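You operate a simulated robot arm through the tools that you are given. There is no shell and no other tool.

You are at the controls of a simulated robot arm. One attempt, no reset.

## Task
Damp the envelope's gum and seal the flap with the roller.
Fine: wet the dabber on the pad first; wet the gum alone; turn the flap by the green crank, fingers clear of its bar; put dabber and roller back. Set down upright: green dabber, red roller.
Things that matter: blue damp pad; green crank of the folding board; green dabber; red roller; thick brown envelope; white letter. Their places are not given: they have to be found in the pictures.

The check looks at the end state, three seconds after you hand in, the way a careful person would. Anything else that was tipped, shoved, dropped, spilled or broken makes it a failure. Lids that push on must go on centred and level and be pressed home; caps that screw on are set level and turned clockwise until they are tight.

## Robot
A 6-joint arm with a two-finger parallel gripper, fixed in place. Base frame: the origin is at the foot of the arm, x ahead of it, y to its left, z up; the work surface is at about z = 760. Units: mm, rad, N and s.
With the tool pointing down near the work surface it reaches from about 360 to 820 mm from the base axis. Its first joint turns from -2.897 to 2.897 rad. Payload 3.91 kg.
The tool frame sits at the grasp point between the pads (the TCP): z along the fingers, y along the line on which they close. The tips reach 30 mm beyond it. The gripper opens to 110 mm. The fingers are 20 mm wide and 10 mm thick; the gripper's body (48 by 112 mm) begins 55 mm behind the TCP.
Orientation is that of the tool frame in the base frame, as a unit quaternion [x, y, z, w]. With the fingers straight down and closing along the base's y, the tool's x points along the base's -x, its y along +y and its z along -z.

## Interface
- The arm moves only by the tool move_arm. Its arguments are lists of equal length, an entry for each row: "hand": the finger opening in mm, from 0 to 110; "delta_pos": the shift along the tool's x, y, z in mm, a list of three; "rot": the turn, a rotation vector about the tool's x, y, z in rad, a list of three. In form: {"hand": [hand, ...], "delta_pos": [[x, y, z], ...], "rot": [[ax, ay, az], ...]}. A call has 1 to 20 rows; each row shifts and turns the commanded pose from where the row before left it, along the tool's axes as they then stand. Each row takes 0.2 s and may step no farther than 50 mm and 0.15 rad from the row before; otherwise, or with a gripper value out of range, the whole call is refused. Where a pose cannot be reached the arm comes as near as it can. A force on the tool above 90 N (or 10 N above the force at the start of the call, whichever is more), or a blocked arm, ends the call early, and 0.2 s more pass. The fingers move at their own pace (about 45 mm/s each) and stop on an object; they squeeze with about 42 N. The grip force told is the motor's: it shows also when the fingers shut on nothing. Time passes only in rows, and 0.2 s behind the last, so rows that do not move let the fingers close. It gives the time, the measured TCP pose, the force on the tool (base axes), the opening and the grip force at its end, in the units of the frame above (readings bear some noise), with the torque about the TCP (base axes, N m) and any sound that the robot's microphone picked up.
- Cameras (640 x 400 px; columns grow to the right, rows downward): "scene" is fixed at [222.4, -649.8, 1373.4]; the picture's right is [0.45, -0.89, 0.00], its down [-0.71, -0.36, -0.60] and it looks along [0.54, 0.27, -0.80] (base axes); focal length 266 px, centre (320, 200). "wrist" rides on the gripper at [77, 7, -114] in the tool frame; the picture's right is [-0.09, 1.00, 0.00], its down [-0.80, -0.07, -0.59] and it looks along [-0.59, -0.05, 0.80] (tool axes); focal length 270 px, centre (320, 200).
- get_image(camera): a new picture of that camera. No time passes.
- move_column(by): slides the trunk up (or, below 0, down) by that many mm; the arm rides with it, the base frame stays. It gives what a move gives, with no picture.
- probe_pixels(camera, pixels): for up to 12 pixels [column, row] of the newest picture of that camera ("zoom" is the newest enlarged one), the place [x, y, z] in the base frame of the surface seen there, good to about 2 mm. No time passes.
- enlarge(camera, box): a new picture of the part [left, top, right, bottom] of that camera's present view, enlarged. No time passes.
- finish_job(): hands the job in; it is judged then, once.

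Open the gripper and draw the arm clear of the work before you hand the job in, unless the task says otherwise.

The tools are called by a JSON object that holds its "method" and its "body". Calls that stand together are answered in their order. move_arm: Moves the arm, as the interface text tells. Its arguments: {"type":"object","properties":{"hand":{"type":"array"},"delta_pos":{"type":"array"},"rot":{"type":"array"}},"required":["hand","delta_pos","rot"]} The other tools are called the same way: move_column (by) slides the trunk up or down; get_image (camera) takes a picture; probe_pixels (camera, pixels) gives the place of the surface under pixels of a picture; enlarge (camera, box) takes an enlarged picture of a part of a camera's view; finish_job () hands the job in.

At the start:

```text
time: 0.0
ee_pos: [471.6, -339.8, 1077.5]
tcp_rot: [0.001, 1.0, 0.0, 0.0]
wrist_force: [-0.2, 0.3, -0.2]
wrist_torque: [-0.03, 0.02, -0.01]
opening: 110.2
gripper_force: 0.0
trunk travel left (down, up): [-525.0, 85.0]
```

scene: 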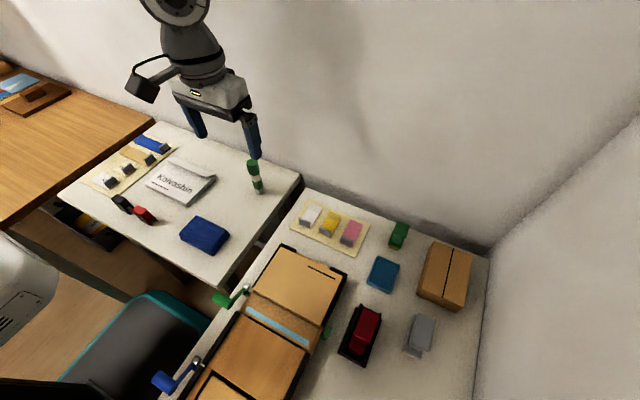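
wrist: 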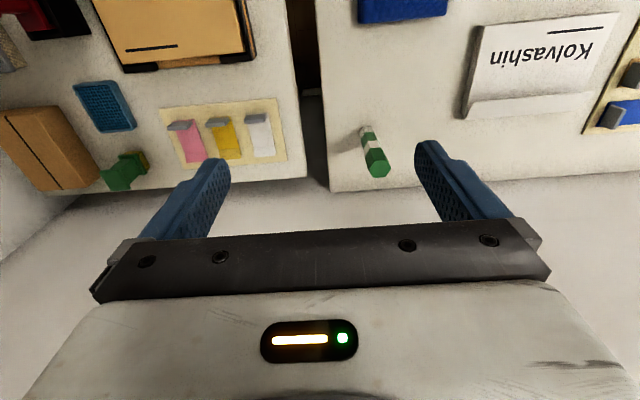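

The scene shows the folding board with an envelope around (270,330), a blue pad near (383,273), a green object at (398,235), a red roller at (362,335) and the white letter at (180,180). I'll enlarge these areas to make them out properly.

{"method": "enlarge", "body": {"camera": "scene", "box": [150, 230, 350, 400]}}

{"method": "enlarge", "body": {"camera": "scene", "box": [280, 190, 490, 370]}}

{"method": "enlarge", "body": {"camera": "scene", "box": [50, 110, 310, 290]}}

{"method": "enlarge", "body": {"camera": "wrist", "box": [0, 0, 320, 200]}}

```text
2.35 times, centred on (250, 315) of scene
```

zoom: 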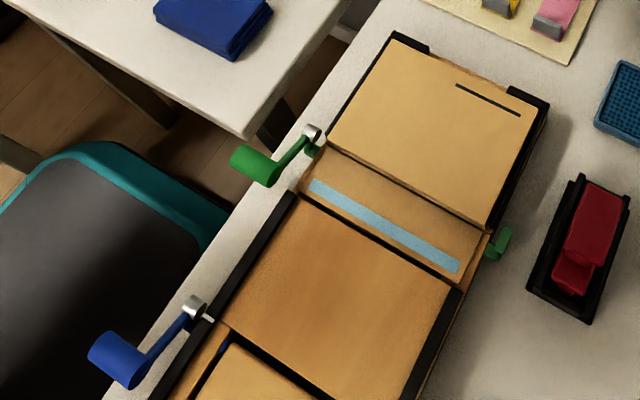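

```text
2.22 times, centred on (385, 280) of scene
```

zoom: 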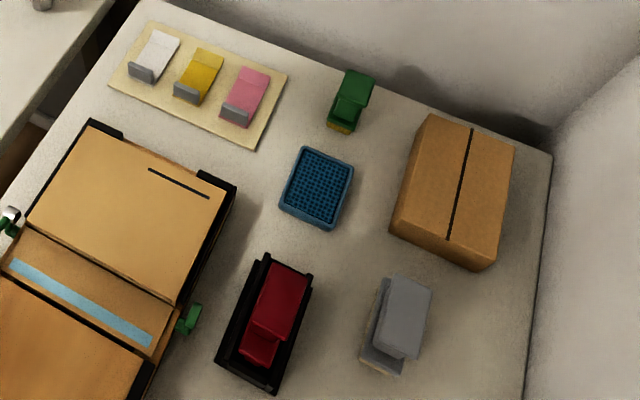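

```text
2.22 times, centred on (180, 200) of scene
```

zoom: 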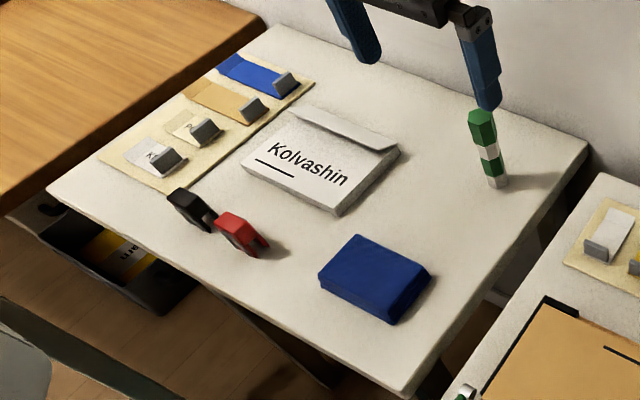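

```text
2.00 times, centred on (160, 100) of wrist
```

zoom: 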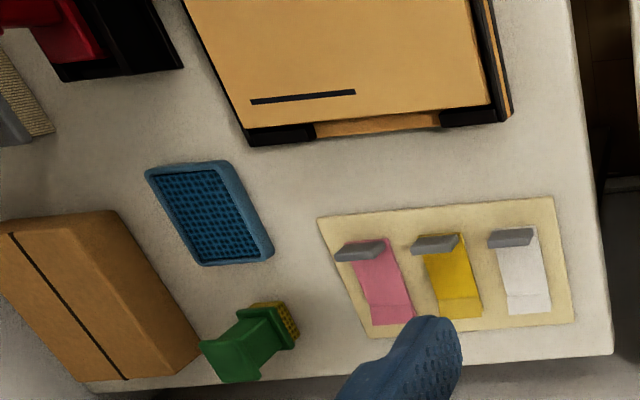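

The layout is becoming clear, so I'll probe the main items on the folding board and around it to get their coordinates.

{"method": "probe_pixels", "body": {"camera": "scene", "pixels": [[285, 248], [345, 272], [305, 290], [262, 315], [300, 340], [250, 350], [218, 300], [240, 290], [327, 333], [165, 380], [195, 362], [322, 270]]}}

{"method": "probe_pixels", "body": {"camera": "scene", "pixels": [[383, 273], [398, 235], [394, 246], [400, 228], [362, 335], [368, 318], [360, 345], [345, 350], [445, 275], [420, 335], [330, 230], [255, 165]]}}

{"method": "enlarge", "body": {"camera": "scene", "box": [200, 270, 340, 358]}}

{"method": "enlarge", "body": {"camera": "scene", "box": [140, 312, 280, 400]}}

```text
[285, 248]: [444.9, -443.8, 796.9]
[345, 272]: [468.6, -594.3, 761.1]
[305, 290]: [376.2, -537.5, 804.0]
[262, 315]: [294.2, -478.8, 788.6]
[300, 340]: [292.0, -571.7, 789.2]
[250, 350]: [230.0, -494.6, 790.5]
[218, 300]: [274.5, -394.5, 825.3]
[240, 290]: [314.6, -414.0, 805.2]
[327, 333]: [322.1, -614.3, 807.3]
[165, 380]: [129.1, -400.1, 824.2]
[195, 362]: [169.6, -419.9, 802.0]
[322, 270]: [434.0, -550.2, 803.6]
```

```text
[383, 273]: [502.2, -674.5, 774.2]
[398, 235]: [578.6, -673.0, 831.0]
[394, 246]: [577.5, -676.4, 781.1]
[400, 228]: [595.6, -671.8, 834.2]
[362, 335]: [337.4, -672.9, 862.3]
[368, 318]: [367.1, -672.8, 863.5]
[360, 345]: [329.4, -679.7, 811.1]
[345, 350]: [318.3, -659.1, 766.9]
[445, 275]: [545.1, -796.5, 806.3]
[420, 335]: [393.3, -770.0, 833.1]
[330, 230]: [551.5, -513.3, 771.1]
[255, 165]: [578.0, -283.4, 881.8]
```

```text
4.55 times, centred on (270, 314) of scene
```

zoom: 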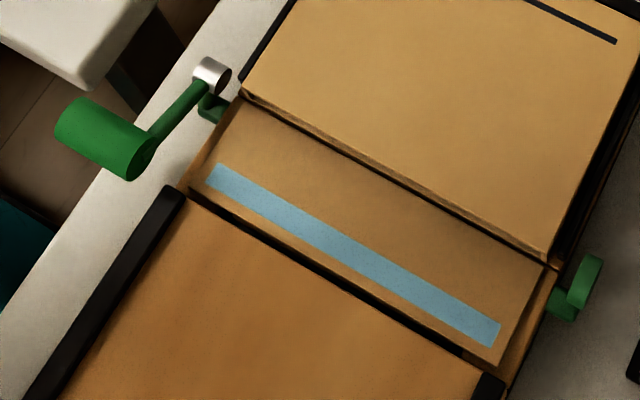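

```text
4.55 times, centred on (210, 356) of scene
```

zoom: 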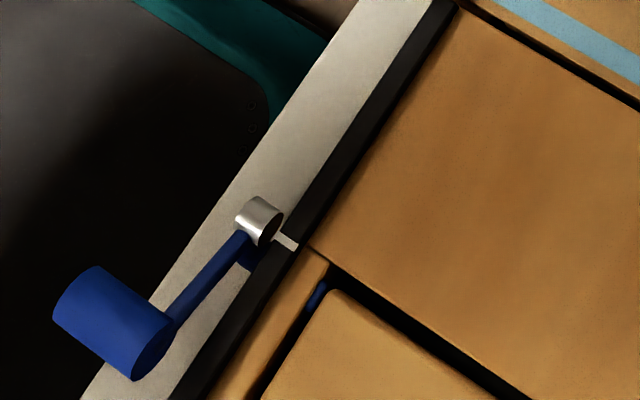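

The gum strip is on the opened flap (about x 290, z 789). The envelope body is at z 804, and the crank handle is near (274,-394,825). I'll swing the arm over the right-hand table, staying high, to look at the dabber, pad and roller from the wrist.

{"method": "move_arm", "body": {"hand": [110, 110, 110, 110, 110, 110, 110], "delta_pos": [[10, -40, 0], [10, -40, 0], [10, -40, 0], [10, -40, 0], [10, -40, 0], [10, -40, 0], [0, 0, 0]], "rot": [[0, 0, 0], [0, 0, 0], [0, 0, 0], [0, 0, 0], [0, 0, 0], [0, 0, 0], [0, 0, 0]]}}

{"method": "get_image", "body": {"camera": "wrist"}}

{"method": "get_image", "body": {"camera": "scene"}}

```text
time: 1.6
ee_pos: [411.5, -580.0, 1078.0]
tcp_rot: [0.0, 1.0, 0.0, 0.0]
wrist_force: [-0.4, -0.3, -0.5]
wrist_torque: [-0.01, -0.03, 0.0]
opening: 109.9
gripper_force: 0.1
trunk travel left (down, up): [-525.0, 85.0]
```

```text
taken
```

wrist: 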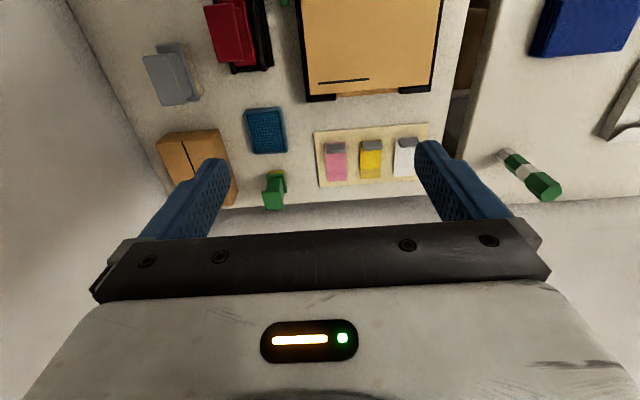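

```text
taken
```

scene: 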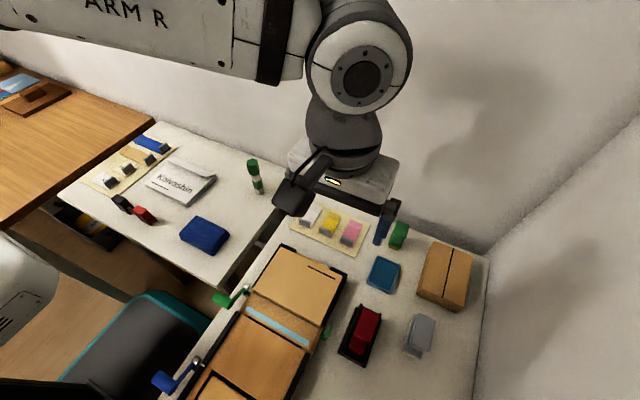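

The wrist view now shows the dabber at (273,190), the pad at (267,130) and the roller at (235,35). I'll enlarge them and probe for sizes.

{"method": "enlarge", "body": {"camera": "wrist", "box": [220, 90, 380, 220]}}

{"method": "probe_pixels", "body": {"camera": "wrist", "pixels": [[273, 205], [265, 205], [282, 205], [273, 193], [276, 180], [284, 178], [267, 178], [275, 173], [247, 110], [281, 107], [253, 152], [287, 152]]}}

{"method": "enlarge", "body": {"camera": "wrist", "box": [130, 0, 330, 110]}}

{"method": "probe_pixels", "body": {"camera": "wrist", "pixels": [[220, 60], [248, 62], [240, 28], [212, 30], [260, 20], [270, 60], [235, 70], [270, 68], [175, 90], [160, 80], [205, 2], [250, 40]]}}

```text
3.08 times, centred on (300, 155) of wrist
```

zoom: 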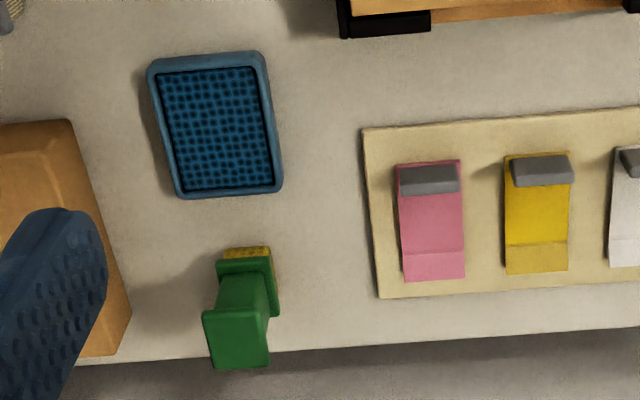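

```text
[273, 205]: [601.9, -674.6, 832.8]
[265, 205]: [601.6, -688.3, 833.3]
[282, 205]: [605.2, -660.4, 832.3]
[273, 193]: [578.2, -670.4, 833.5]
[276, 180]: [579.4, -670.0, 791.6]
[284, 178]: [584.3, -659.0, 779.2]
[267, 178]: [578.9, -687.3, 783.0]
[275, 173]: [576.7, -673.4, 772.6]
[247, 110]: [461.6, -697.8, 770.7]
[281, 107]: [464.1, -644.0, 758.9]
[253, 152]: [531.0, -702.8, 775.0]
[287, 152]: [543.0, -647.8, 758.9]
```

```text
3.20 times, centred on (230, 55) of wrist
```

zoom: 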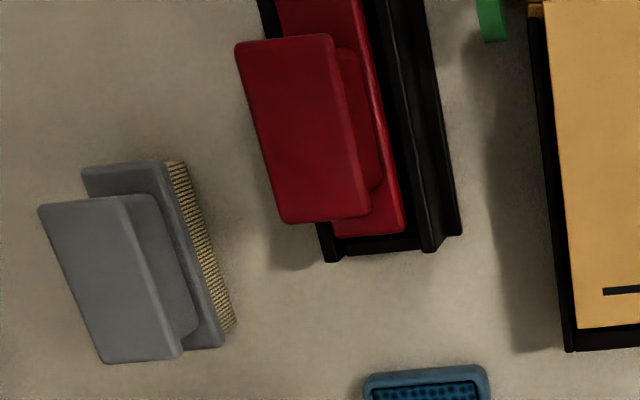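

```text
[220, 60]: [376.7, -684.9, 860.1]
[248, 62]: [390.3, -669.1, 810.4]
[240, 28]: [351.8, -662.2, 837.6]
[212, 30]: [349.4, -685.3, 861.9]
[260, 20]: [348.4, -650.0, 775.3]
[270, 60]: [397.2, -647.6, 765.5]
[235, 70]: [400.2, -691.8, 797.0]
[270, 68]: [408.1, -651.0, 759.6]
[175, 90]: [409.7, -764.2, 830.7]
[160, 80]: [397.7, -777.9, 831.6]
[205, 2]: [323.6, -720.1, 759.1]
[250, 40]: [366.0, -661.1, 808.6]
```

The dabber top is about 36 mm square, centred near (592,-673,833), which may be at the edge of reach. I'll measure the gum, the crank and the board in detail with a tight zoom.

{"method": "enlarge", "body": {"camera": "scene", "box": [205, 280, 275, 324]}}

{"method": "probe_pixels", "body": {"camera": "zoom", "pixels": [[380, 260], [390, 285], [360, 290], [375, 245], [400, 200], [440, 120], [350, 260], [460, 330], [475, 300], [440, 340], [320, 80], [300, 100]]}}

{"method": "enlarge", "body": {"camera": "scene", "box": [270, 310, 340, 354]}}

{"method": "probe_pixels", "body": {"camera": "zoom", "pixels": [[320, 290], [350, 240], [200, 130], [355, 350], [380, 300], [430, 130], [470, 180], [500, 200], [530, 130], [540, 180], [490, 260], [300, 330]]}}

```text
9.09 times, centred on (240, 302) of scene
```

zoom: 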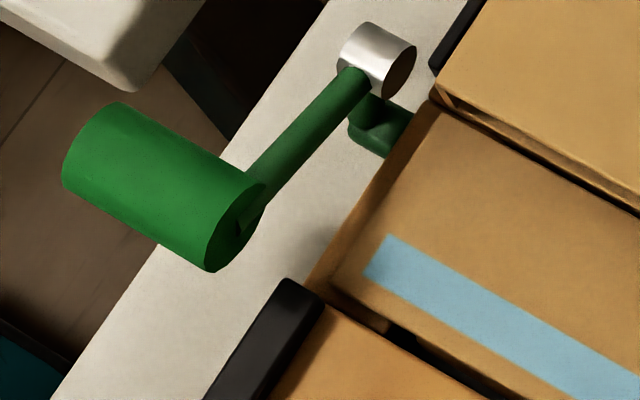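

```text
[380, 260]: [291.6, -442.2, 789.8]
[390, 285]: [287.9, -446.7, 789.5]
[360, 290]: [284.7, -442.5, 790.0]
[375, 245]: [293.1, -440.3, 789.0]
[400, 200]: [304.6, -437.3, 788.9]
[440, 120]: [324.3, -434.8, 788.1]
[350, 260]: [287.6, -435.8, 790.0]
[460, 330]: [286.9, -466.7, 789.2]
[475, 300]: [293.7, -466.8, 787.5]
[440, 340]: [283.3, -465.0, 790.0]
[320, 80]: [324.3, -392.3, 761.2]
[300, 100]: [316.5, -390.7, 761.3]
```

```text
9.09 times, centred on (305, 332) of scene
```

zoom: 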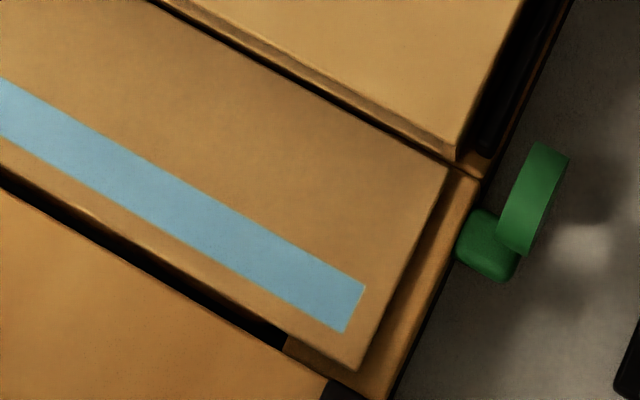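

```text
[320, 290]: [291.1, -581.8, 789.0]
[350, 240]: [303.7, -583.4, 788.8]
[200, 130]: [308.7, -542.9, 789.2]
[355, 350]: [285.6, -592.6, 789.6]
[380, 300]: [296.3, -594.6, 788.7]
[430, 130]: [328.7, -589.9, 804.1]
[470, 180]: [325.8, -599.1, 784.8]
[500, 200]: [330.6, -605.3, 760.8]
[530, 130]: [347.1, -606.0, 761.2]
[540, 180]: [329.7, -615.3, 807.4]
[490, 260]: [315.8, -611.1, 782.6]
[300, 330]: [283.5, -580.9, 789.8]
```

The gum is only about 10 mm wide (x≈287–297, y≈-441 to -591, z 789), so I need to see the dabber's sponge closely. I'll move high over the dabber, with the gripper tips well above everything, to test reach and look.

{"method": "move_arm", "body": {"hand": [110, 110, 110, 110, 110, 110], "delta_pos": [[-36, -18.6, 16], [-36, -18.6, 16], [-36, -18.6, 16], [-36, -18.6, 16], [-36, -18.6, 16], [0, 0, 0]], "rot": [[0, 0, 0], [0, 0, 0], [0, 0, 0], [0, 0, 0], [0, 0, 0], [0, 0, 0]]}}

{"method": "get_image", "body": {"camera": "wrist"}}

{"method": "get_image", "body": {"camera": "scene"}}

```text
time: 3.0
ee_pos: [534.3, -604.0, 990.0]
tcp_rot: [0.001, 1.0, 0.0, 0.001]
wrist_force: [0.3, 0.0, -0.8]
wrist_torque: [-0.02, 0.02, -0.01]
opening: 110.1
gripper_force: 0.1
out of reach, approached as far as the arm can: row 3, 4, 5
trunk travel left (down, up): [-525.0, 85.0]
```

```text
taken
```

wrist: 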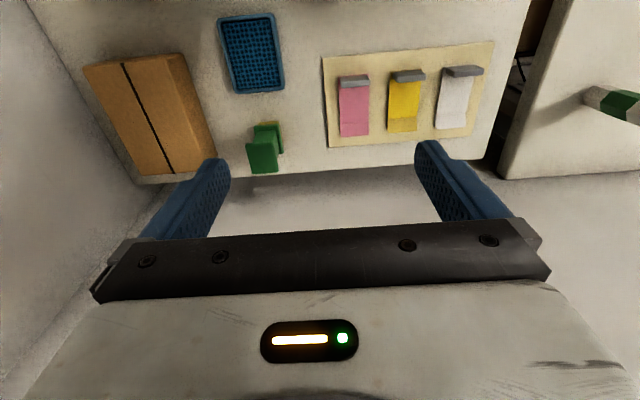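

```text
taken
```

scene: 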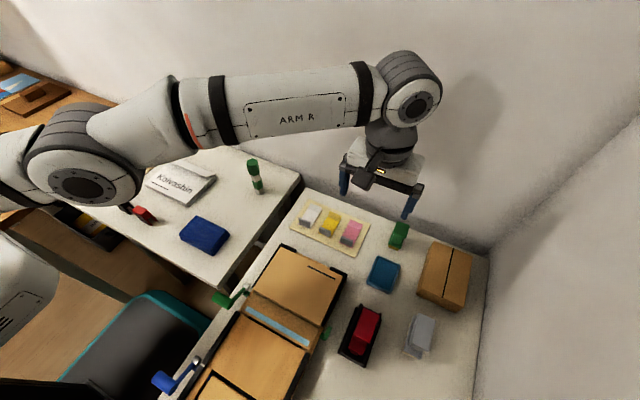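

The arm stopped at a radius of about 806 mm, close to fully stretched. I'll probe the elbow and wrist heights to see whether moving the trunk would add reach.

{"method": "probe_pixels", "body": {"camera": "scene", "pixels": [[75, 187], [413, 103], [300, 110], [390, 145], [200, 120], [10, 160]]}}

{"method": "enlarge", "body": {"camera": "wrist", "box": [200, 90, 340, 190]}}

```text
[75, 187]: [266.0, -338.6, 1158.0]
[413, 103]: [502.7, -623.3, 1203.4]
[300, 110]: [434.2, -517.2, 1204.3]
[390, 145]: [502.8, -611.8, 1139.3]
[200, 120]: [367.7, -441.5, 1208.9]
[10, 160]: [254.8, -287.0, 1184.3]
```

```text
4.00 times, centred on (270, 140) of wrist
```

zoom: 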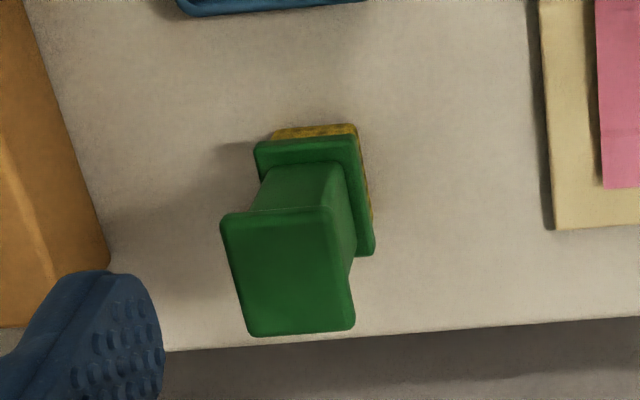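

The elbow and wrist are both at z≈1200, so the arm is stretched level. Lowering the trunk and tilting the tool will be needed to reach the dabber. I'll zoom the scene on the dabber's sponge, and probe the walls behind it for clearance.

{"method": "enlarge", "body": {"camera": "scene", "box": [380, 215, 420, 255]}}

{"method": "probe_pixels", "body": {"camera": "scene", "pixels": [[390, 150], [460, 200], [300, 130], [520, 220], [560, 180], [480, 262], [410, 225], [440, 240], [360, 214], [340, 200]]}}

{"method": "enlarge", "body": {"camera": "scene", "box": [130, 140, 230, 220]}}

```text
10.00 times, centred on (400, 235) of scene
```

zoom: 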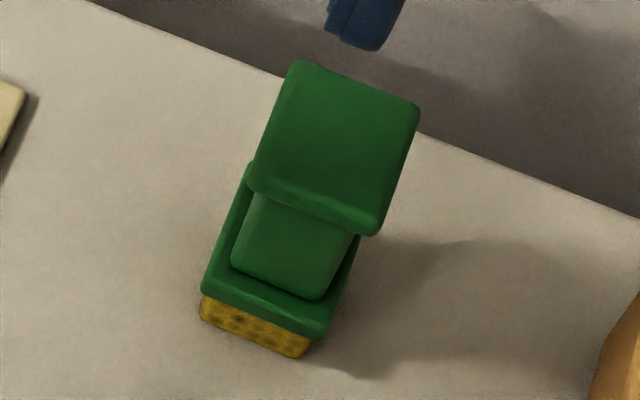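

```text
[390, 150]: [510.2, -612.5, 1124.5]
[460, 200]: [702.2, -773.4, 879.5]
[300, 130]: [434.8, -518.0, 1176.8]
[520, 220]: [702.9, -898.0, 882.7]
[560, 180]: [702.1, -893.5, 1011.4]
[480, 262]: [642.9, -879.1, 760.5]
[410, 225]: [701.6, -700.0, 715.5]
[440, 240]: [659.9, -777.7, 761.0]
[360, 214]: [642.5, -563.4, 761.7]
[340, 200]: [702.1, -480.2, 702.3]
```

```text
5.00 times, centred on (180, 180) of scene
```

zoom: 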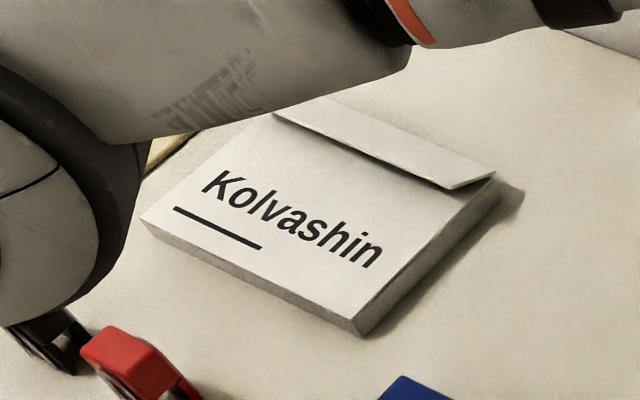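

The walls are at x≈702 and y≈-898, and the sponge is a flat block of about 28×32 mm under the green base. My plan is to approach the dabber with the tool tilted toward -y and closing along x. First I back off, rise and yaw -90° about the tool axis.

{"method": "move_arm", "body": {"hand": [80, 80, 80, 80, 80, 80, 80, 80, 80, 80, 80, 80, 80, 80, 80, 80, 80], "delta_pos": [[36, 18.6, -16], [36, 18.6, -16], [36, 18.6, -16], [36, 18.6, -16], [36, 18.6, -16], [0, 0, -10], [0, 0, -10], [0, 0, -10], [0, 0, -10], [0, 0, -10], [0, 0, -10], [0, 0, -10], [0, 0, -10], [0, 0, -10], [0, 0, -10], [0, 0, -10], [0, 0, 0]], "rot": [[0, 0, 0], [0, 0, 0], [0, 0, 0], [0, 0, 0], [0, 0, 0], [0, 0, -0.1428], [0, 0, -0.1428], [0, 0, -0.1428], [0, 0, -0.1428], [0, 0, -0.1428], [0, 0, -0.1428], [0, 0, -0.1428], [0, 0, -0.1428], [0, 0, -0.1428], [0, 0, -0.1428], [0, 0, -0.1428], [0, 0, 0]]}}

```text
time: 6.6
ee_pos: [354.3, -511.0, 1179.8]
tcp_rot: [-0.706, 0.708, 0.0, 0.0]
wrist_force: [-0.5, -0.2, -0.9]
wrist_torque: [-0.03, 0.01, 0.04]
opening: 80.1
gripper_force: 0.0
trunk travel left (down, up): [-525.0, 85.0]
```

The yaw is done and the tool is at z 1180. I'll lower the trunk by 200 mm, which puts the TCP near z 980 and still well clear.

{"method": "move_column", "body": {"by": -200}}

{"method": "get_image", "body": {"camera": "scene"}}

{"method": "get_image", "body": {"camera": "wrist"}}

```text
time: 8.8
ee_pos: [355.6, -511.2, 979.8]
tcp_rot: [-0.707, 0.708, 0.0, 0.0]
wrist_force: [-0.1, 0.2, 0.4]
wrist_torque: [0.0, -0.03, 0.0]
opening: 80.0
gripper_force: 0.1
trunk travel left (down, up): [-325.0, 285.0]
```

```text
taken
```

scene: 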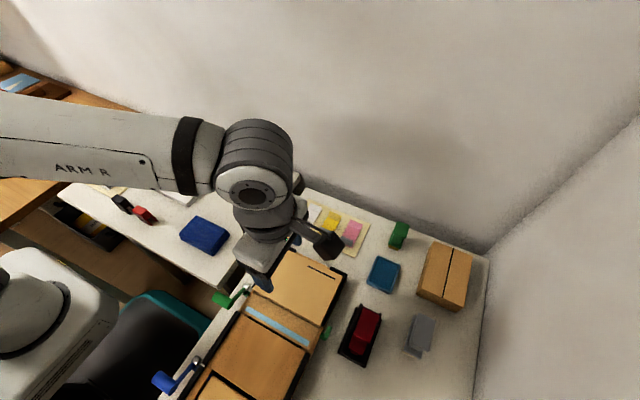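

```text
taken
```

wrist: 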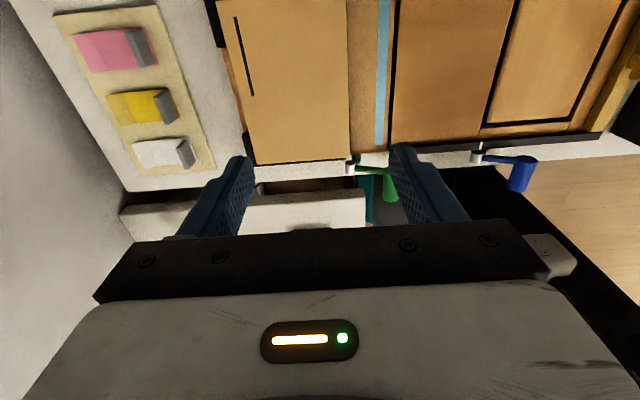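

Next I tilt the tool by 0.66 rad toward -y and move high over the dabber at (592,-673), stopping about 100 mm above it.

{"method": "move_arm", "body": {"hand": [80, 80, 80, 80, 80, 80, 80, 80, 80, 80, 80, 80, 80], "delta_pos": [[0, 0, 0], [0, 0, 0], [0, 0, 0], [0, 0, 0], [0, 0, 0], [13.9, -33.8, 19.8], [13.9, -33.8, 19.8], [13.9, -33.8, 19.8], [13.9, -33.8, 19.8], [13.9, -33.8, 19.8], [13.9, -33.8, 19.8], [13.9, -33.8, 19.8], [0, 0, 0]], "rot": [[0, 0.132, 0], [0, 0.132, 0], [0, 0.132, 0], [0, 0.132, 0], [0, 0.132, 0], [0, 0, 0], [0, 0, 0], [0, 0, 0], [0, 0, 0], [0, 0, 0], [0, 0, 0], [0, 0, 0], [0, 0, 0]]}}

{"method": "get_image", "body": {"camera": "scene"}}

{"method": "get_image", "body": {"camera": "wrist"}}

```text
time: 11.6
ee_pos: [584.6, -663.9, 925.3]
tcp_rot: [0.67, -0.669, 0.226, 0.229]
wrist_force: [0.0, 0.1, -0.7]
wrist_torque: [-0.01, 0.02, -0.04]
opening: 79.8
gripper_force: 0.1
out of reach, approached as far as the arm can: row 12
trunk travel left (down, up): [-325.0, 285.0]
```

```text
taken
```

scene: 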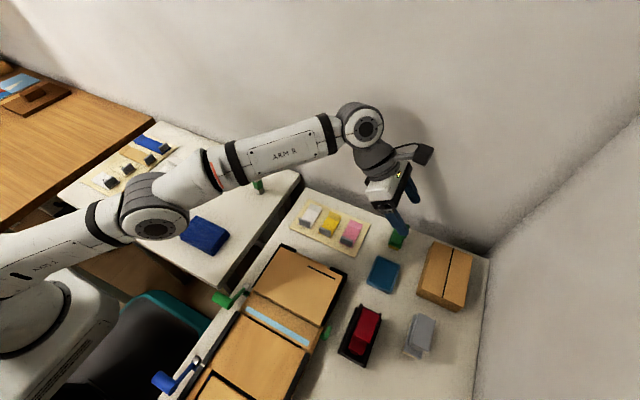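

```text
taken
```

wrist: 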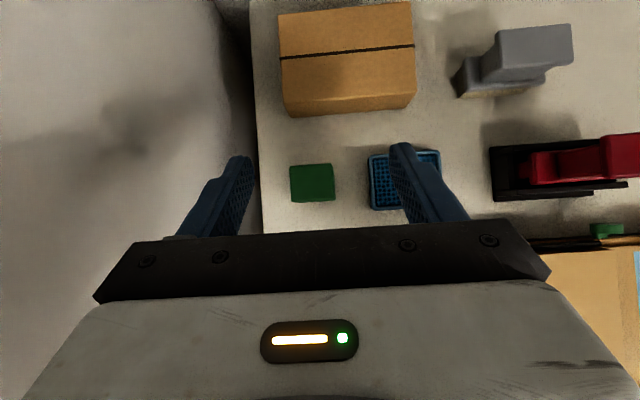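

The wrist camera now looks straight down, with the dabber cap at (312,182) between the fingers and nicely aligned. I'll probe the cap corners and the arm joints to pick the best trunk height.

{"method": "probe_pixels", "body": {"camera": "scene", "pixels": [[155, 222], [366, 127], [20, 275], [100, 230], [280, 150]]}}

{"method": "enlarge", "body": {"camera": "wrist", "box": [270, 140, 370, 220]}}

{"method": "probe_pixels", "body": {"camera": "wrist", "pixels": [[291, 166], [332, 166], [334, 198], [293, 201], [312, 183], [372, 158], [440, 152], [374, 208], [385, 180]]}}

```text
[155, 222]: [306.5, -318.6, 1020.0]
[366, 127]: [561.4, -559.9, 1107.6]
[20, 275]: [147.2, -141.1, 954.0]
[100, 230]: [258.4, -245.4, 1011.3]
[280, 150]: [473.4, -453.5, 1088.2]
```

```text
5.00 times, centred on (320, 180) of wrist
```

zoom: 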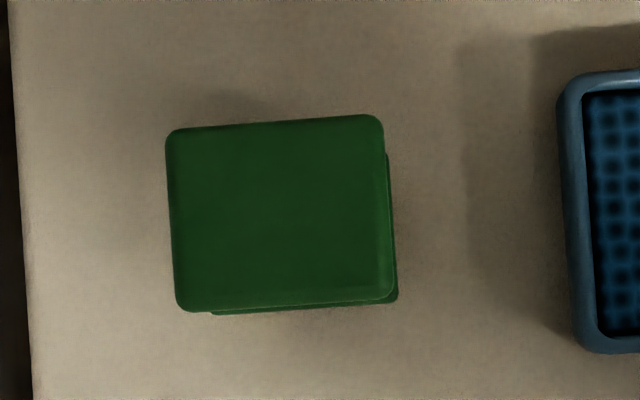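

```text
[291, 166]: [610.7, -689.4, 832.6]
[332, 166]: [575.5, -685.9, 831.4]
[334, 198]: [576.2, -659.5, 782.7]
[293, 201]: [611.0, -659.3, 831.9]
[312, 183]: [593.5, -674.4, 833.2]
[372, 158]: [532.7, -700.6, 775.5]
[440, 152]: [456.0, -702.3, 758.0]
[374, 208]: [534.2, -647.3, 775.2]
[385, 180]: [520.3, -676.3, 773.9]
```

The cap is square to the axes, centred at (593.5,-674.4) with its top at z 833, about 36 mm in x and 30 mm in y. I'll add 0.14 rad of tilt for reach and come down to z 860 above the cap, then check.

{"method": "move_arm", "body": {"hand": [70, 70, 70, 70, 70], "delta_pos": [[0, 0, 0], [-13.3, -3, 17.6], [-13.3, -3, 17.6], [-13.3, -3, 17.6], [0, 0, 0]], "rot": [[0, 0.14, 0], [0, 0, 0], [0, 0, 0], [0, 0, 0], [0, 0, 0]]}}

{"method": "get_image", "body": {"camera": "wrist"}}

```text
time: 12.8
ee_pos: [593.1, -672.7, 861.2]
tcp_rot: [0.652, -0.651, 0.276, 0.275]
wrist_force: [-0.7, 0.1, 0.2]
wrist_torque: [-0.02, -0.04, 0.02]
opening: 70.1
gripper_force: 0.0
trunk travel left (down, up): [-325.0, 285.0]
```

```text
taken
```

wrist: 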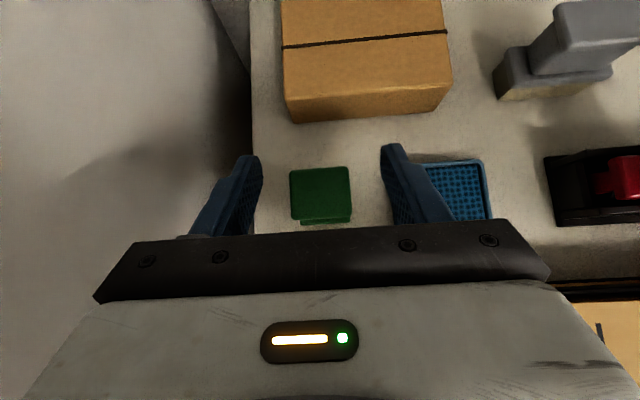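

The cap sits between the open fingers at (320,195). I'll go down to z≈827 and close on the cap.

{"method": "move_arm", "body": {"hand": [70, 70, 70, 0, 0, 0, 0, 0], "delta_pos": [[-11.6, -0.2, 12.4], [-11.6, -0.2, 12.4], [0, 0, 0], [0, 0, 0], [0, 0, 0], [0, 0, 0], [0, 0, 0], [0, 0, 0]], "rot": [[0, 0, 0], [0, 0, 0], [0, 0, 0], [0, 0, 0], [0, 0, 0], [0, 0, 0], [0, 0, 0], [0, 0, 0]]}}

{"method": "get_image", "body": {"camera": "wrist"}}

{"method": "enlarge", "body": {"camera": "scene", "box": [350, 160, 450, 260]}}

```text
time: 14.6
ee_pos: [592.9, -674.1, 827.2]
tcp_rot: [-0.651, 0.652, -0.274, -0.275]
wrist_force: [0.6, -0.3, 0.9]
wrist_torque: [-0.05, -0.05, 0.02]
opening: 37.1
gripper_force: 41.9
trunk travel left (down, up): [-325.0, 285.0]
```

```text
taken
```

wrist: 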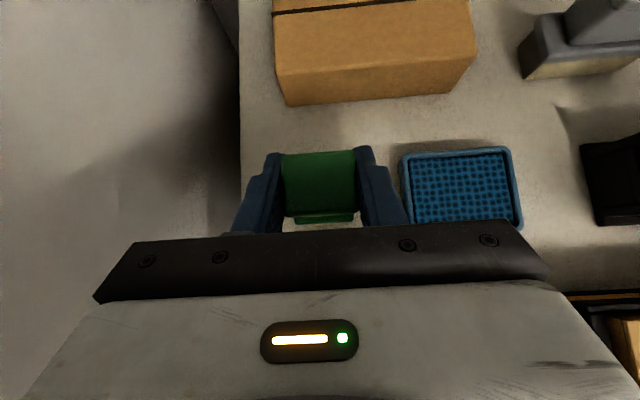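

```text
4.00 times, centred on (400, 210) of scene
```

zoom: 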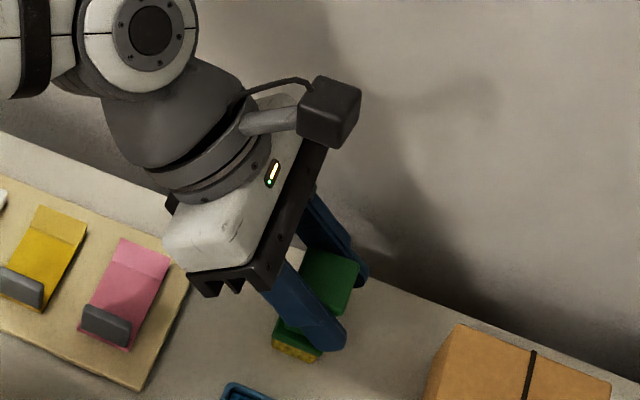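

The grip is firm at 37 mm opening and 41.9 N. I'll lift straight up by 70 mm and look at the sponge.

{"method": "move_arm", "body": {"hand": [0, 0, 0, 0], "delta_pos": [[10.8, 0, -10.5], [21.5, 0, -20.9], [18, 0, -17.4], [0, 0, 0]], "rot": [[0, 0, 0], [0, 0, 0], [0, 0, 0], [0, 0, 0]]}}

{"method": "enlarge", "body": {"camera": "scene", "box": [360, 170, 440, 250]}}

{"method": "get_image", "body": {"camera": "wrist"}}

```text
time: 15.6
ee_pos: [592.1, -673.0, 897.0]
tcp_rot: [-0.651, 0.652, -0.276, -0.275]
wrist_force: [0.3, 0.2, -0.7]
wrist_torque: [-0.01, 0.03, 0.03]
opening: 37.2
gripper_force: 42.3
trunk travel left (down, up): [-325.0, 285.0]
```

```text
5.00 times, centred on (400, 210) of scene
```

zoom: 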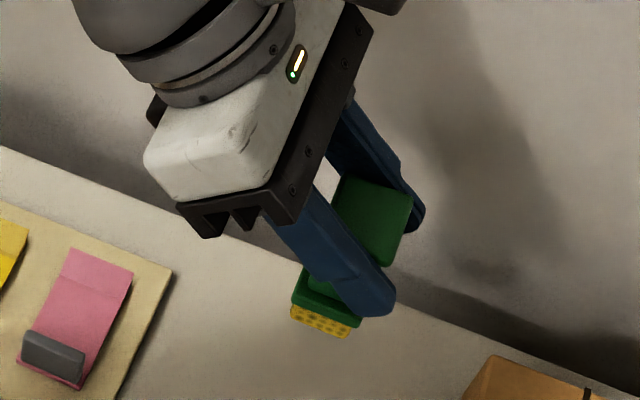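

```text
taken
```

wrist: 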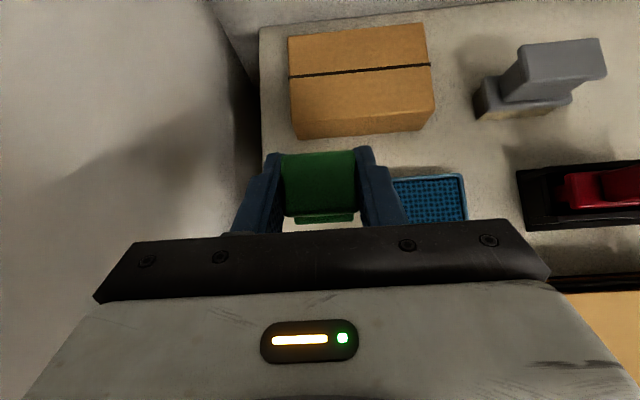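

The sponge is a flat yellow block, held upright. I'll move over the pad centre at about (501,-675) and re-probe the pad surface.

{"method": "move_arm", "body": {"hand": [0, 0, 0, 0], "delta_pos": [[0.7, 45.5, 0.7], [0.7, 45.5, 0.7], [0, 0, 0], [0, 0, 0]], "rot": [[0, 0, 0], [0, 0, 0], [0, 0, 0], [0, 0, 0]]}}

{"method": "enlarge", "body": {"camera": "scene", "box": [340, 210, 430, 300]}}

{"method": "probe_pixels", "body": {"camera": "scene", "pixels": [[383, 273], [378, 280], [390, 283], [372, 270], [386, 288]]}}

{"method": "get_image", "body": {"camera": "wrist"}}

```text
time: 16.6
ee_pos: [500.8, -676.0, 896.3]
tcp_rot: [-0.651, 0.652, -0.276, -0.276]
wrist_force: [0.4, -0.8, -0.3]
wrist_torque: [-0.03, 0.0, -0.02]
opening: 37.0
gripper_force: 42.2
trunk travel left (down, up): [-325.0, 285.0]
```

```text
4.44 times, centred on (385, 255) of scene
```

zoom: 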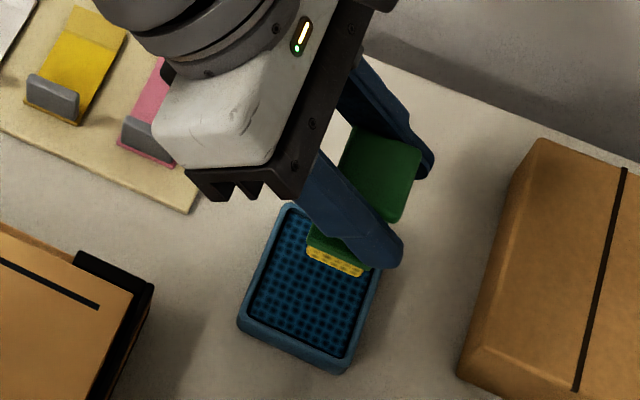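

```text
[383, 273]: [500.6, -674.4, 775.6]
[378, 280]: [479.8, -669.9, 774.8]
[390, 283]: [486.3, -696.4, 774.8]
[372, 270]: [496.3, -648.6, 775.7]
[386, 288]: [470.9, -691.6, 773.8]
```

```text
taken
```

wrist: 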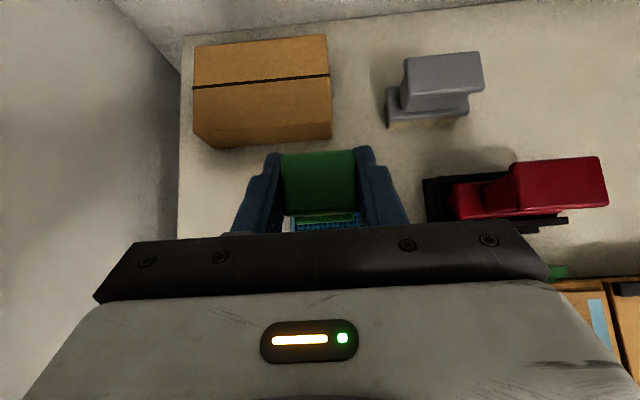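

The pad surface is at z≈774.5, so contact should come at TCP z≈841. I'll descend to z 846 and then creep down in small steps while watching force.

{"method": "move_arm", "body": {"hand": [0, 0, 0, 0], "delta_pos": [[-14.3, 0, 13.9], [-14.3, 0, 13.9], [-7.2, 0, 7], [0, 0, 0]], "rot": [[0, 0, 0], [0, 0, 0], [0, 0, 0], [0, 0, 0]]}}

{"method": "move_arm", "body": {"hand": [0, 0, 0], "delta_pos": [[-1.43, 0, 1.39], [-1.43, 0, 1.39], [0, 0, 0]], "rot": [[0, 0, 0], [0, 0, 0], [0, 0, 0]]}}

{"method": "move_arm", "body": {"hand": [0, 0], "delta_pos": [[-1.43, 0, 1.39], [0, 0, 0]], "rot": [[0, 0, 0], [0, 0, 0]]}}

```text
time: 17.6
ee_pos: [501.7, -676.7, 846.6]
tcp_rot: [-0.651, 0.651, -0.275, -0.275]
wrist_force: [-0.4, 0.1, -0.8]
wrist_torque: [0.03, 0.03, 0.03]
opening: 36.9
gripper_force: 42.1
trunk travel left (down, up): [-325.0, 285.0]
```

```text
time: 18.4
ee_pos: [501.2, -675.4, 843.3]
tcp_rot: [-0.651, 0.652, -0.274, -0.275]
wrist_force: [0.1, 0.3, -0.3]
wrist_torque: [0.0, 0.02, -0.01]
opening: 37.0
gripper_force: 41.9
trunk travel left (down, up): [-325.0, 285.0]
```

```text
time: 19.0
ee_pos: [500.5, -676.2, 841.1]
tcp_rot: [-0.65, 0.652, -0.275, -0.276]
wrist_force: [0.5, -1.0, 3.0]
wrist_torque: [-0.04, 0.03, 0.02]
opening: 37.1
gripper_force: 41.7
trunk travel left (down, up): [-325.0, 285.0]
```

Contact came at z 841 with 3 N. I'll press about 1.5 mm more and hold to soak the sponge.

{"method": "move_arm", "body": {"hand": [0, 0, 0, 0, 0, 0, 0, 0], "delta_pos": [[-0.7, 0, 0.7], [-0.4, 0, 0.4], [0, 0, 0], [0, 0, 0], [0, 0, 0], [0, 0, 0], [0, 0, 0], [0, 0, 0]], "rot": [[0, 0, 0], [0, 0, 0], [0, 0, 0], [0, 0, 0], [0, 0, 0], [0, 0, 0], [0, 0, 0], [0, 0, 0]]}}

{"method": "enlarge", "body": {"camera": "scene", "box": [340, 210, 430, 300]}}

```text
time: 20.8
ee_pos: [500.9, -674.8, 841.6]
tcp_rot: [-0.651, 0.651, -0.276, -0.276]
wrist_force: [1.6, -3.9, 14.1]
wrist_torque: [-0.18, 0.15, 0.06]
opening: 36.8
gripper_force: 41.8
trunk travel left (down, up): [-325.0, 285.0]
```

```text
4.44 times, centred on (385, 255) of scene
```

zoom: 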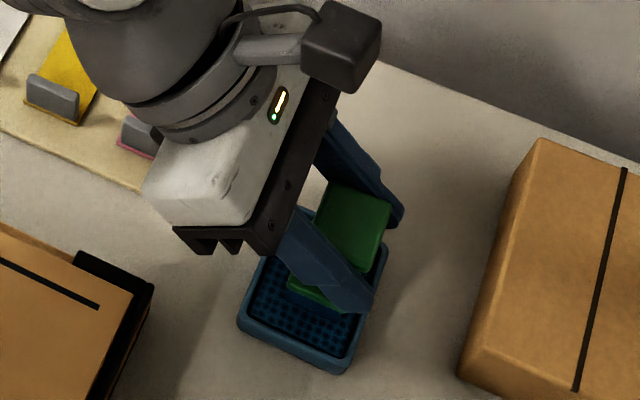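

The press reached 14 N and was held for more than a second. I'll lift off straight up and check the sponge's look.

{"method": "move_arm", "body": {"hand": [0, 0, 0, 0], "delta_pos": [[7.2, 0, -7], [18, 0, -17.4], [18, 0, -17.4], [0, 0, 0]], "rot": [[0, 0, 0], [0, 0, 0], [0, 0, 0], [0, 0, 0]]}}

{"method": "enlarge", "body": {"camera": "scene", "box": [340, 210, 430, 300]}}

{"method": "get_image", "body": {"camera": "wrist"}}

```text
time: 21.8
ee_pos: [500.1, -675.0, 900.8]
tcp_rot: [-0.65, 0.652, -0.276, -0.276]
wrist_force: [0.5, -0.5, -1.1]
wrist_torque: [-0.01, 0.02, -0.01]
opening: 37.1
gripper_force: 42.2
trunk travel left (down, up): [-325.0, 285.0]
```

```text
4.44 times, centred on (385, 255) of scene
```

zoom: 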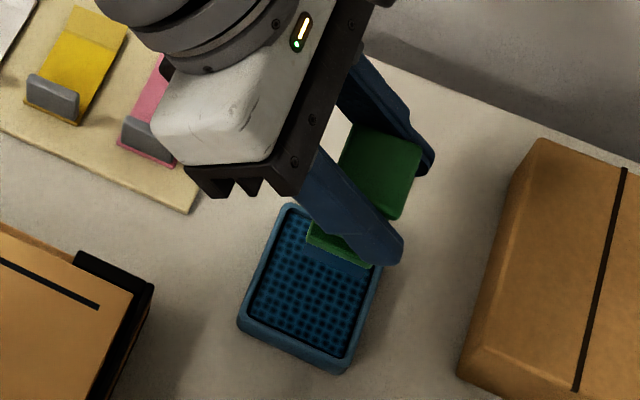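

```text
taken
```

wrist: 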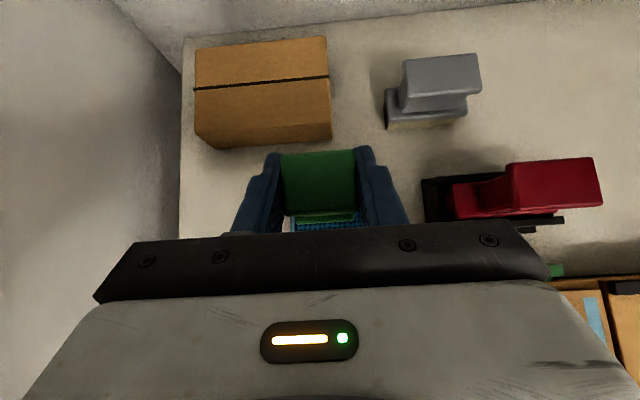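

The yellow strip under the green base is no longer visible, so the sponge may have turned blue from the wetting. I'll zoom further to check.

{"method": "enlarge", "body": {"camera": "scene", "box": [380, 235, 432, 275]}}

```text
10.00 times, centred on (406, 255) of scene
```

zoom: 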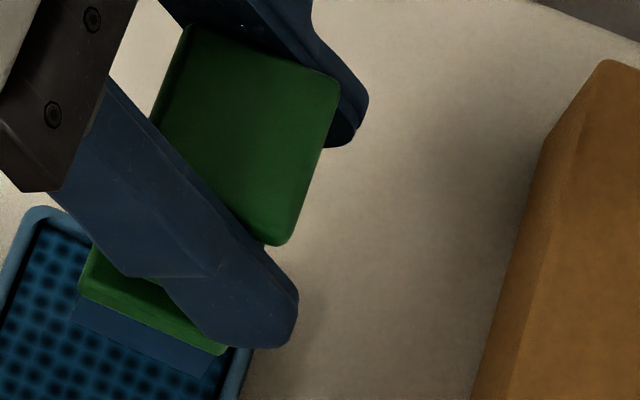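

The sponge has turned blue, so it is wet. I'll carry it high (z 970, clear of the roller at 863) to above the right end of the gum near (292,-577).

{"method": "move_arm", "body": {"hand": [0, 0, 0, 0, 0, 0, 0, 0, 0, 0], "delta_pos": [[25.1, 0, -24.4], [25.1, 0, -24.4], [-13.7, 41.6, -14.1], [-13.7, 41.6, -14.1], [-13.7, 41.6, -14.1], [-13.7, 41.6, -14.1], [-13.7, 41.6, -14.1], [-21.5, 0, 20.9], [-21.5, 0, 20.9], [0, 0, 0]], "rot": [[0, 0, 0], [0, 0, 0], [0, 0, 0], [0, 0, 0], [0, 0, 0], [0, 0, 0], [0, 0, 0], [0, 0, 0], [0, 0, 0], [0, 0, 0]]}}

{"method": "get_image", "body": {"camera": "scene"}}

{"method": "get_image", "body": {"camera": "wrist"}}

```text
time: 24.0
ee_pos: [293.8, -575.6, 909.1]
tcp_rot: [-0.651, 0.652, -0.275, -0.275]
wrist_force: [0.5, -0.7, -1.3]
wrist_torque: [0.0, -0.04, -0.01]
opening: 37.0
gripper_force: 41.9
trunk travel left (down, up): [-325.0, 285.0]
```

```text
taken
```

scene: 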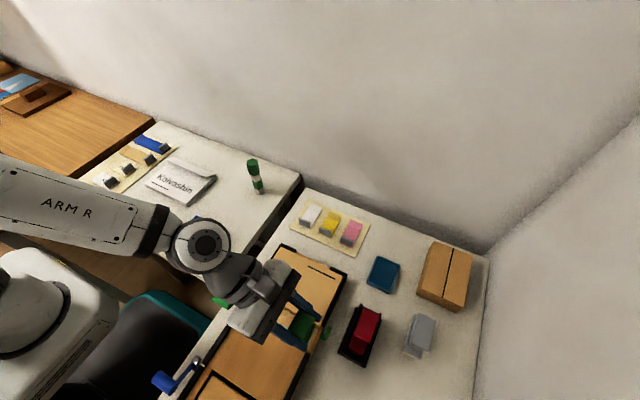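

```text
taken
```

wrist: 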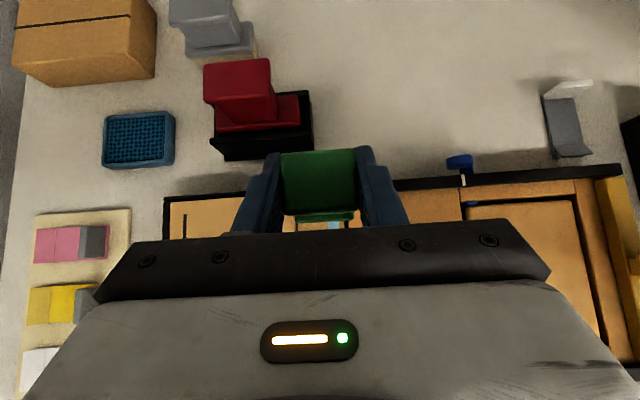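

The dabber is above the flap's right end. I'll zoom the scene around the dabber to see how much of the gum is visible.

{"method": "enlarge", "body": {"camera": "scene", "box": [260, 290, 340, 350]}}

{"method": "enlarge", "body": {"camera": "wrist", "box": [270, 190, 390, 240]}}

```text
6.67 times, centred on (300, 320) of scene
```

zoom: 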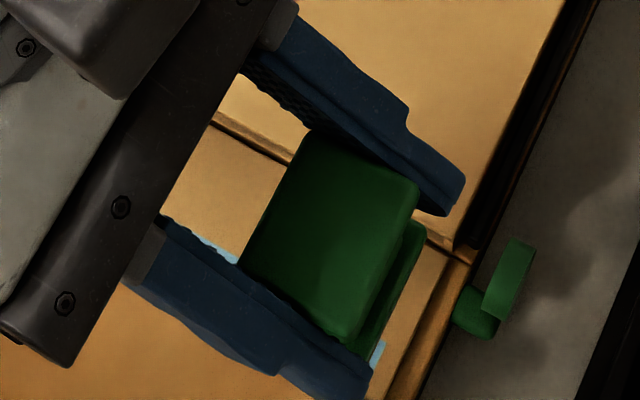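

```text
5.33 times, centred on (330, 215) of wrist
```

zoom: 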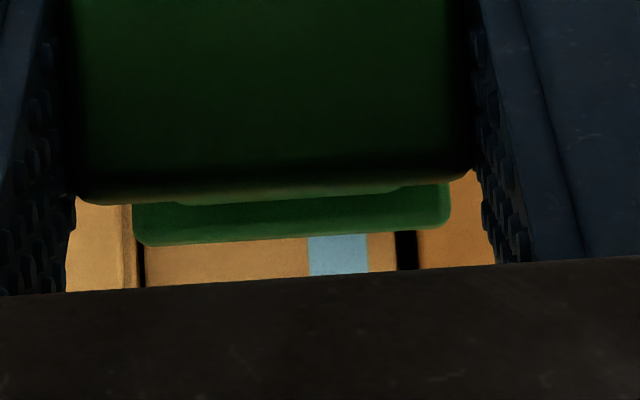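

The wrist zoom shows the gum (308–368), flap edge (395) and hinge line (143) through the gap. I'll probe those for exact x positions.

{"method": "probe_pixels", "body": {"camera": "zoom", "pixels": [[310, 255], [338, 255], [366, 255], [390, 255], [405, 258], [425, 255], [160, 265], [140, 265], [115, 265], [140, 230], [445, 215], [290, 225]]}}

```text
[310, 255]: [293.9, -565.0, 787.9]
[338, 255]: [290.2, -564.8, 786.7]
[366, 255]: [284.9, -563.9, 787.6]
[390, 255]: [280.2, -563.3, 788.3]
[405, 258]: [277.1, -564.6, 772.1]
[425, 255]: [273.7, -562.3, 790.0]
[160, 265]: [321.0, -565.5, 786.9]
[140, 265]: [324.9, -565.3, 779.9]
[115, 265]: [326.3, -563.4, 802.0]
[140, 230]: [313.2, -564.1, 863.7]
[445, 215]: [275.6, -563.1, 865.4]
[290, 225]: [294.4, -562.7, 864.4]
```

The wrist view puts the gum at x≈284.5–294, the flap edge at 279.5 and the fold at about 323. The sponge is much wider than the gum, so I'll lean the dabber 0.3 rad to use only its lower -x edge along the strip. First I lean and drop to hover about 8 mm above.

{"method": "move_arm", "body": {"hand": [0, 0, 0, 0, 0], "delta_pos": [[0, 0, 0], [0, 0, 0], [-13.83, 10.65, 14.07], [-13.83, 10.65, 14.07], [0, 0, 0]], "rot": [[0.1046, 0, 0.1075], [0.1046, 0, 0.1075], [0, 0, 0], [0, 0, 0], [0, 0, 0]]}}

{"method": "enlarge", "body": {"camera": "scene", "box": [260, 300, 340, 360]}}

{"method": "enlarge", "body": {"camera": "wrist", "box": [260, 180, 400, 240]}}

```text
time: 25.2
ee_pos: [285.0, -577.0, 865.3]
tcp_rot: [-0.602, 0.686, -0.369, -0.174]
wrist_force: [-0.4, -0.1, -0.4]
wrist_torque: [0.01, 0.0, -0.03]
opening: 37.2
gripper_force: 42.0
trunk travel left (down, up): [-325.0, 285.0]
```

```text
6.67 times, centred on (300, 330) of scene
```

zoom: 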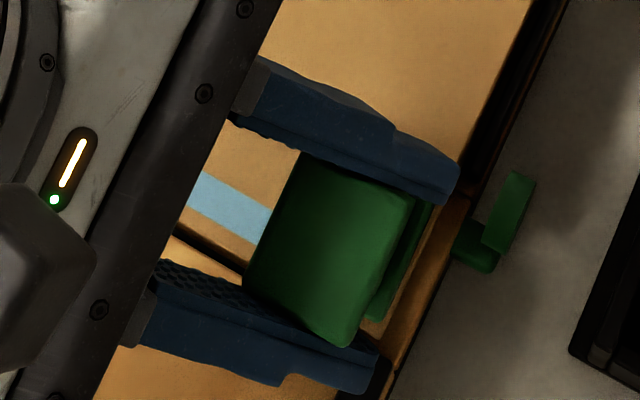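

```text
4.57 times, centred on (330, 210) of wrist
```

zoom: 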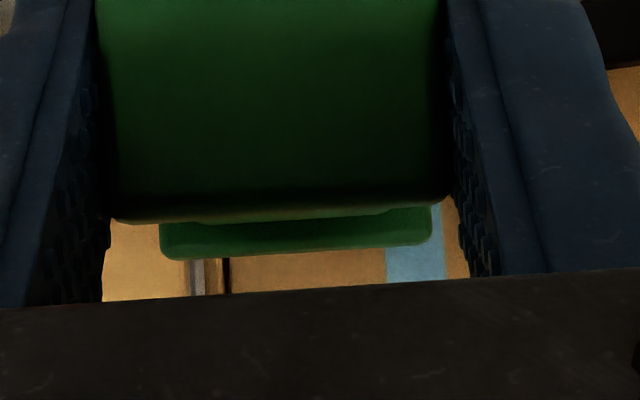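

The wrist view confirms the model to about 1 mm: the base edge lies at x≈283, so the sponge edge is over the gum centre at about 290. I'll go straight down in small steps to light contact.

{"method": "move_arm", "body": {"hand": [0, 0, 0], "delta_pos": [[-2.05, 0.89, 2.0], [-2.05, 0.89, 2.0], [0, 0, 0]], "rot": [[0, 0, 0], [0, 0, 0], [0, 0, 0]]}}

{"method": "move_arm", "body": {"hand": [0, 0], "delta_pos": [[-1.03, 0.44, 1.0], [0, 0, 0]], "rot": [[0, 0, 0], [0, 0, 0]]}}

{"method": "move_arm", "body": {"hand": [0, 0], "delta_pos": [[-0.68, 0.3, 0.67], [0, 0, 0]], "rot": [[0, 0, 0], [0, 0, 0]]}}

```text
time: 26.0
ee_pos: [285.1, -578.6, 860.2]
tcp_rot: [-0.603, 0.686, -0.369, -0.175]
wrist_force: [-1.1, 0.3, 0.3]
wrist_torque: [-0.02, 0.02, 0.0]
opening: 37.3
gripper_force: 41.8
trunk travel left (down, up): [-325.0, 285.0]
```

```text
time: 26.6
ee_pos: [284.5, -579.5, 858.3]
tcp_rot: [-0.603, 0.685, -0.369, -0.175]
wrist_force: [-0.6, 0.0, -0.6]
wrist_torque: [0.0, 0.0, -0.01]
opening: 37.2
gripper_force: 42.0
trunk travel left (down, up): [-325.0, 285.0]
```

```text
time: 27.2
ee_pos: [285.3, -579.3, 857.5]
tcp_rot: [-0.602, 0.686, -0.37, -0.176]
wrist_force: [-0.2, -0.9, 0.0]
wrist_torque: [-0.04, 0.01, 0.02]
opening: 37.1
gripper_force: 42.0
trunk travel left (down, up): [-325.0, 285.0]
```

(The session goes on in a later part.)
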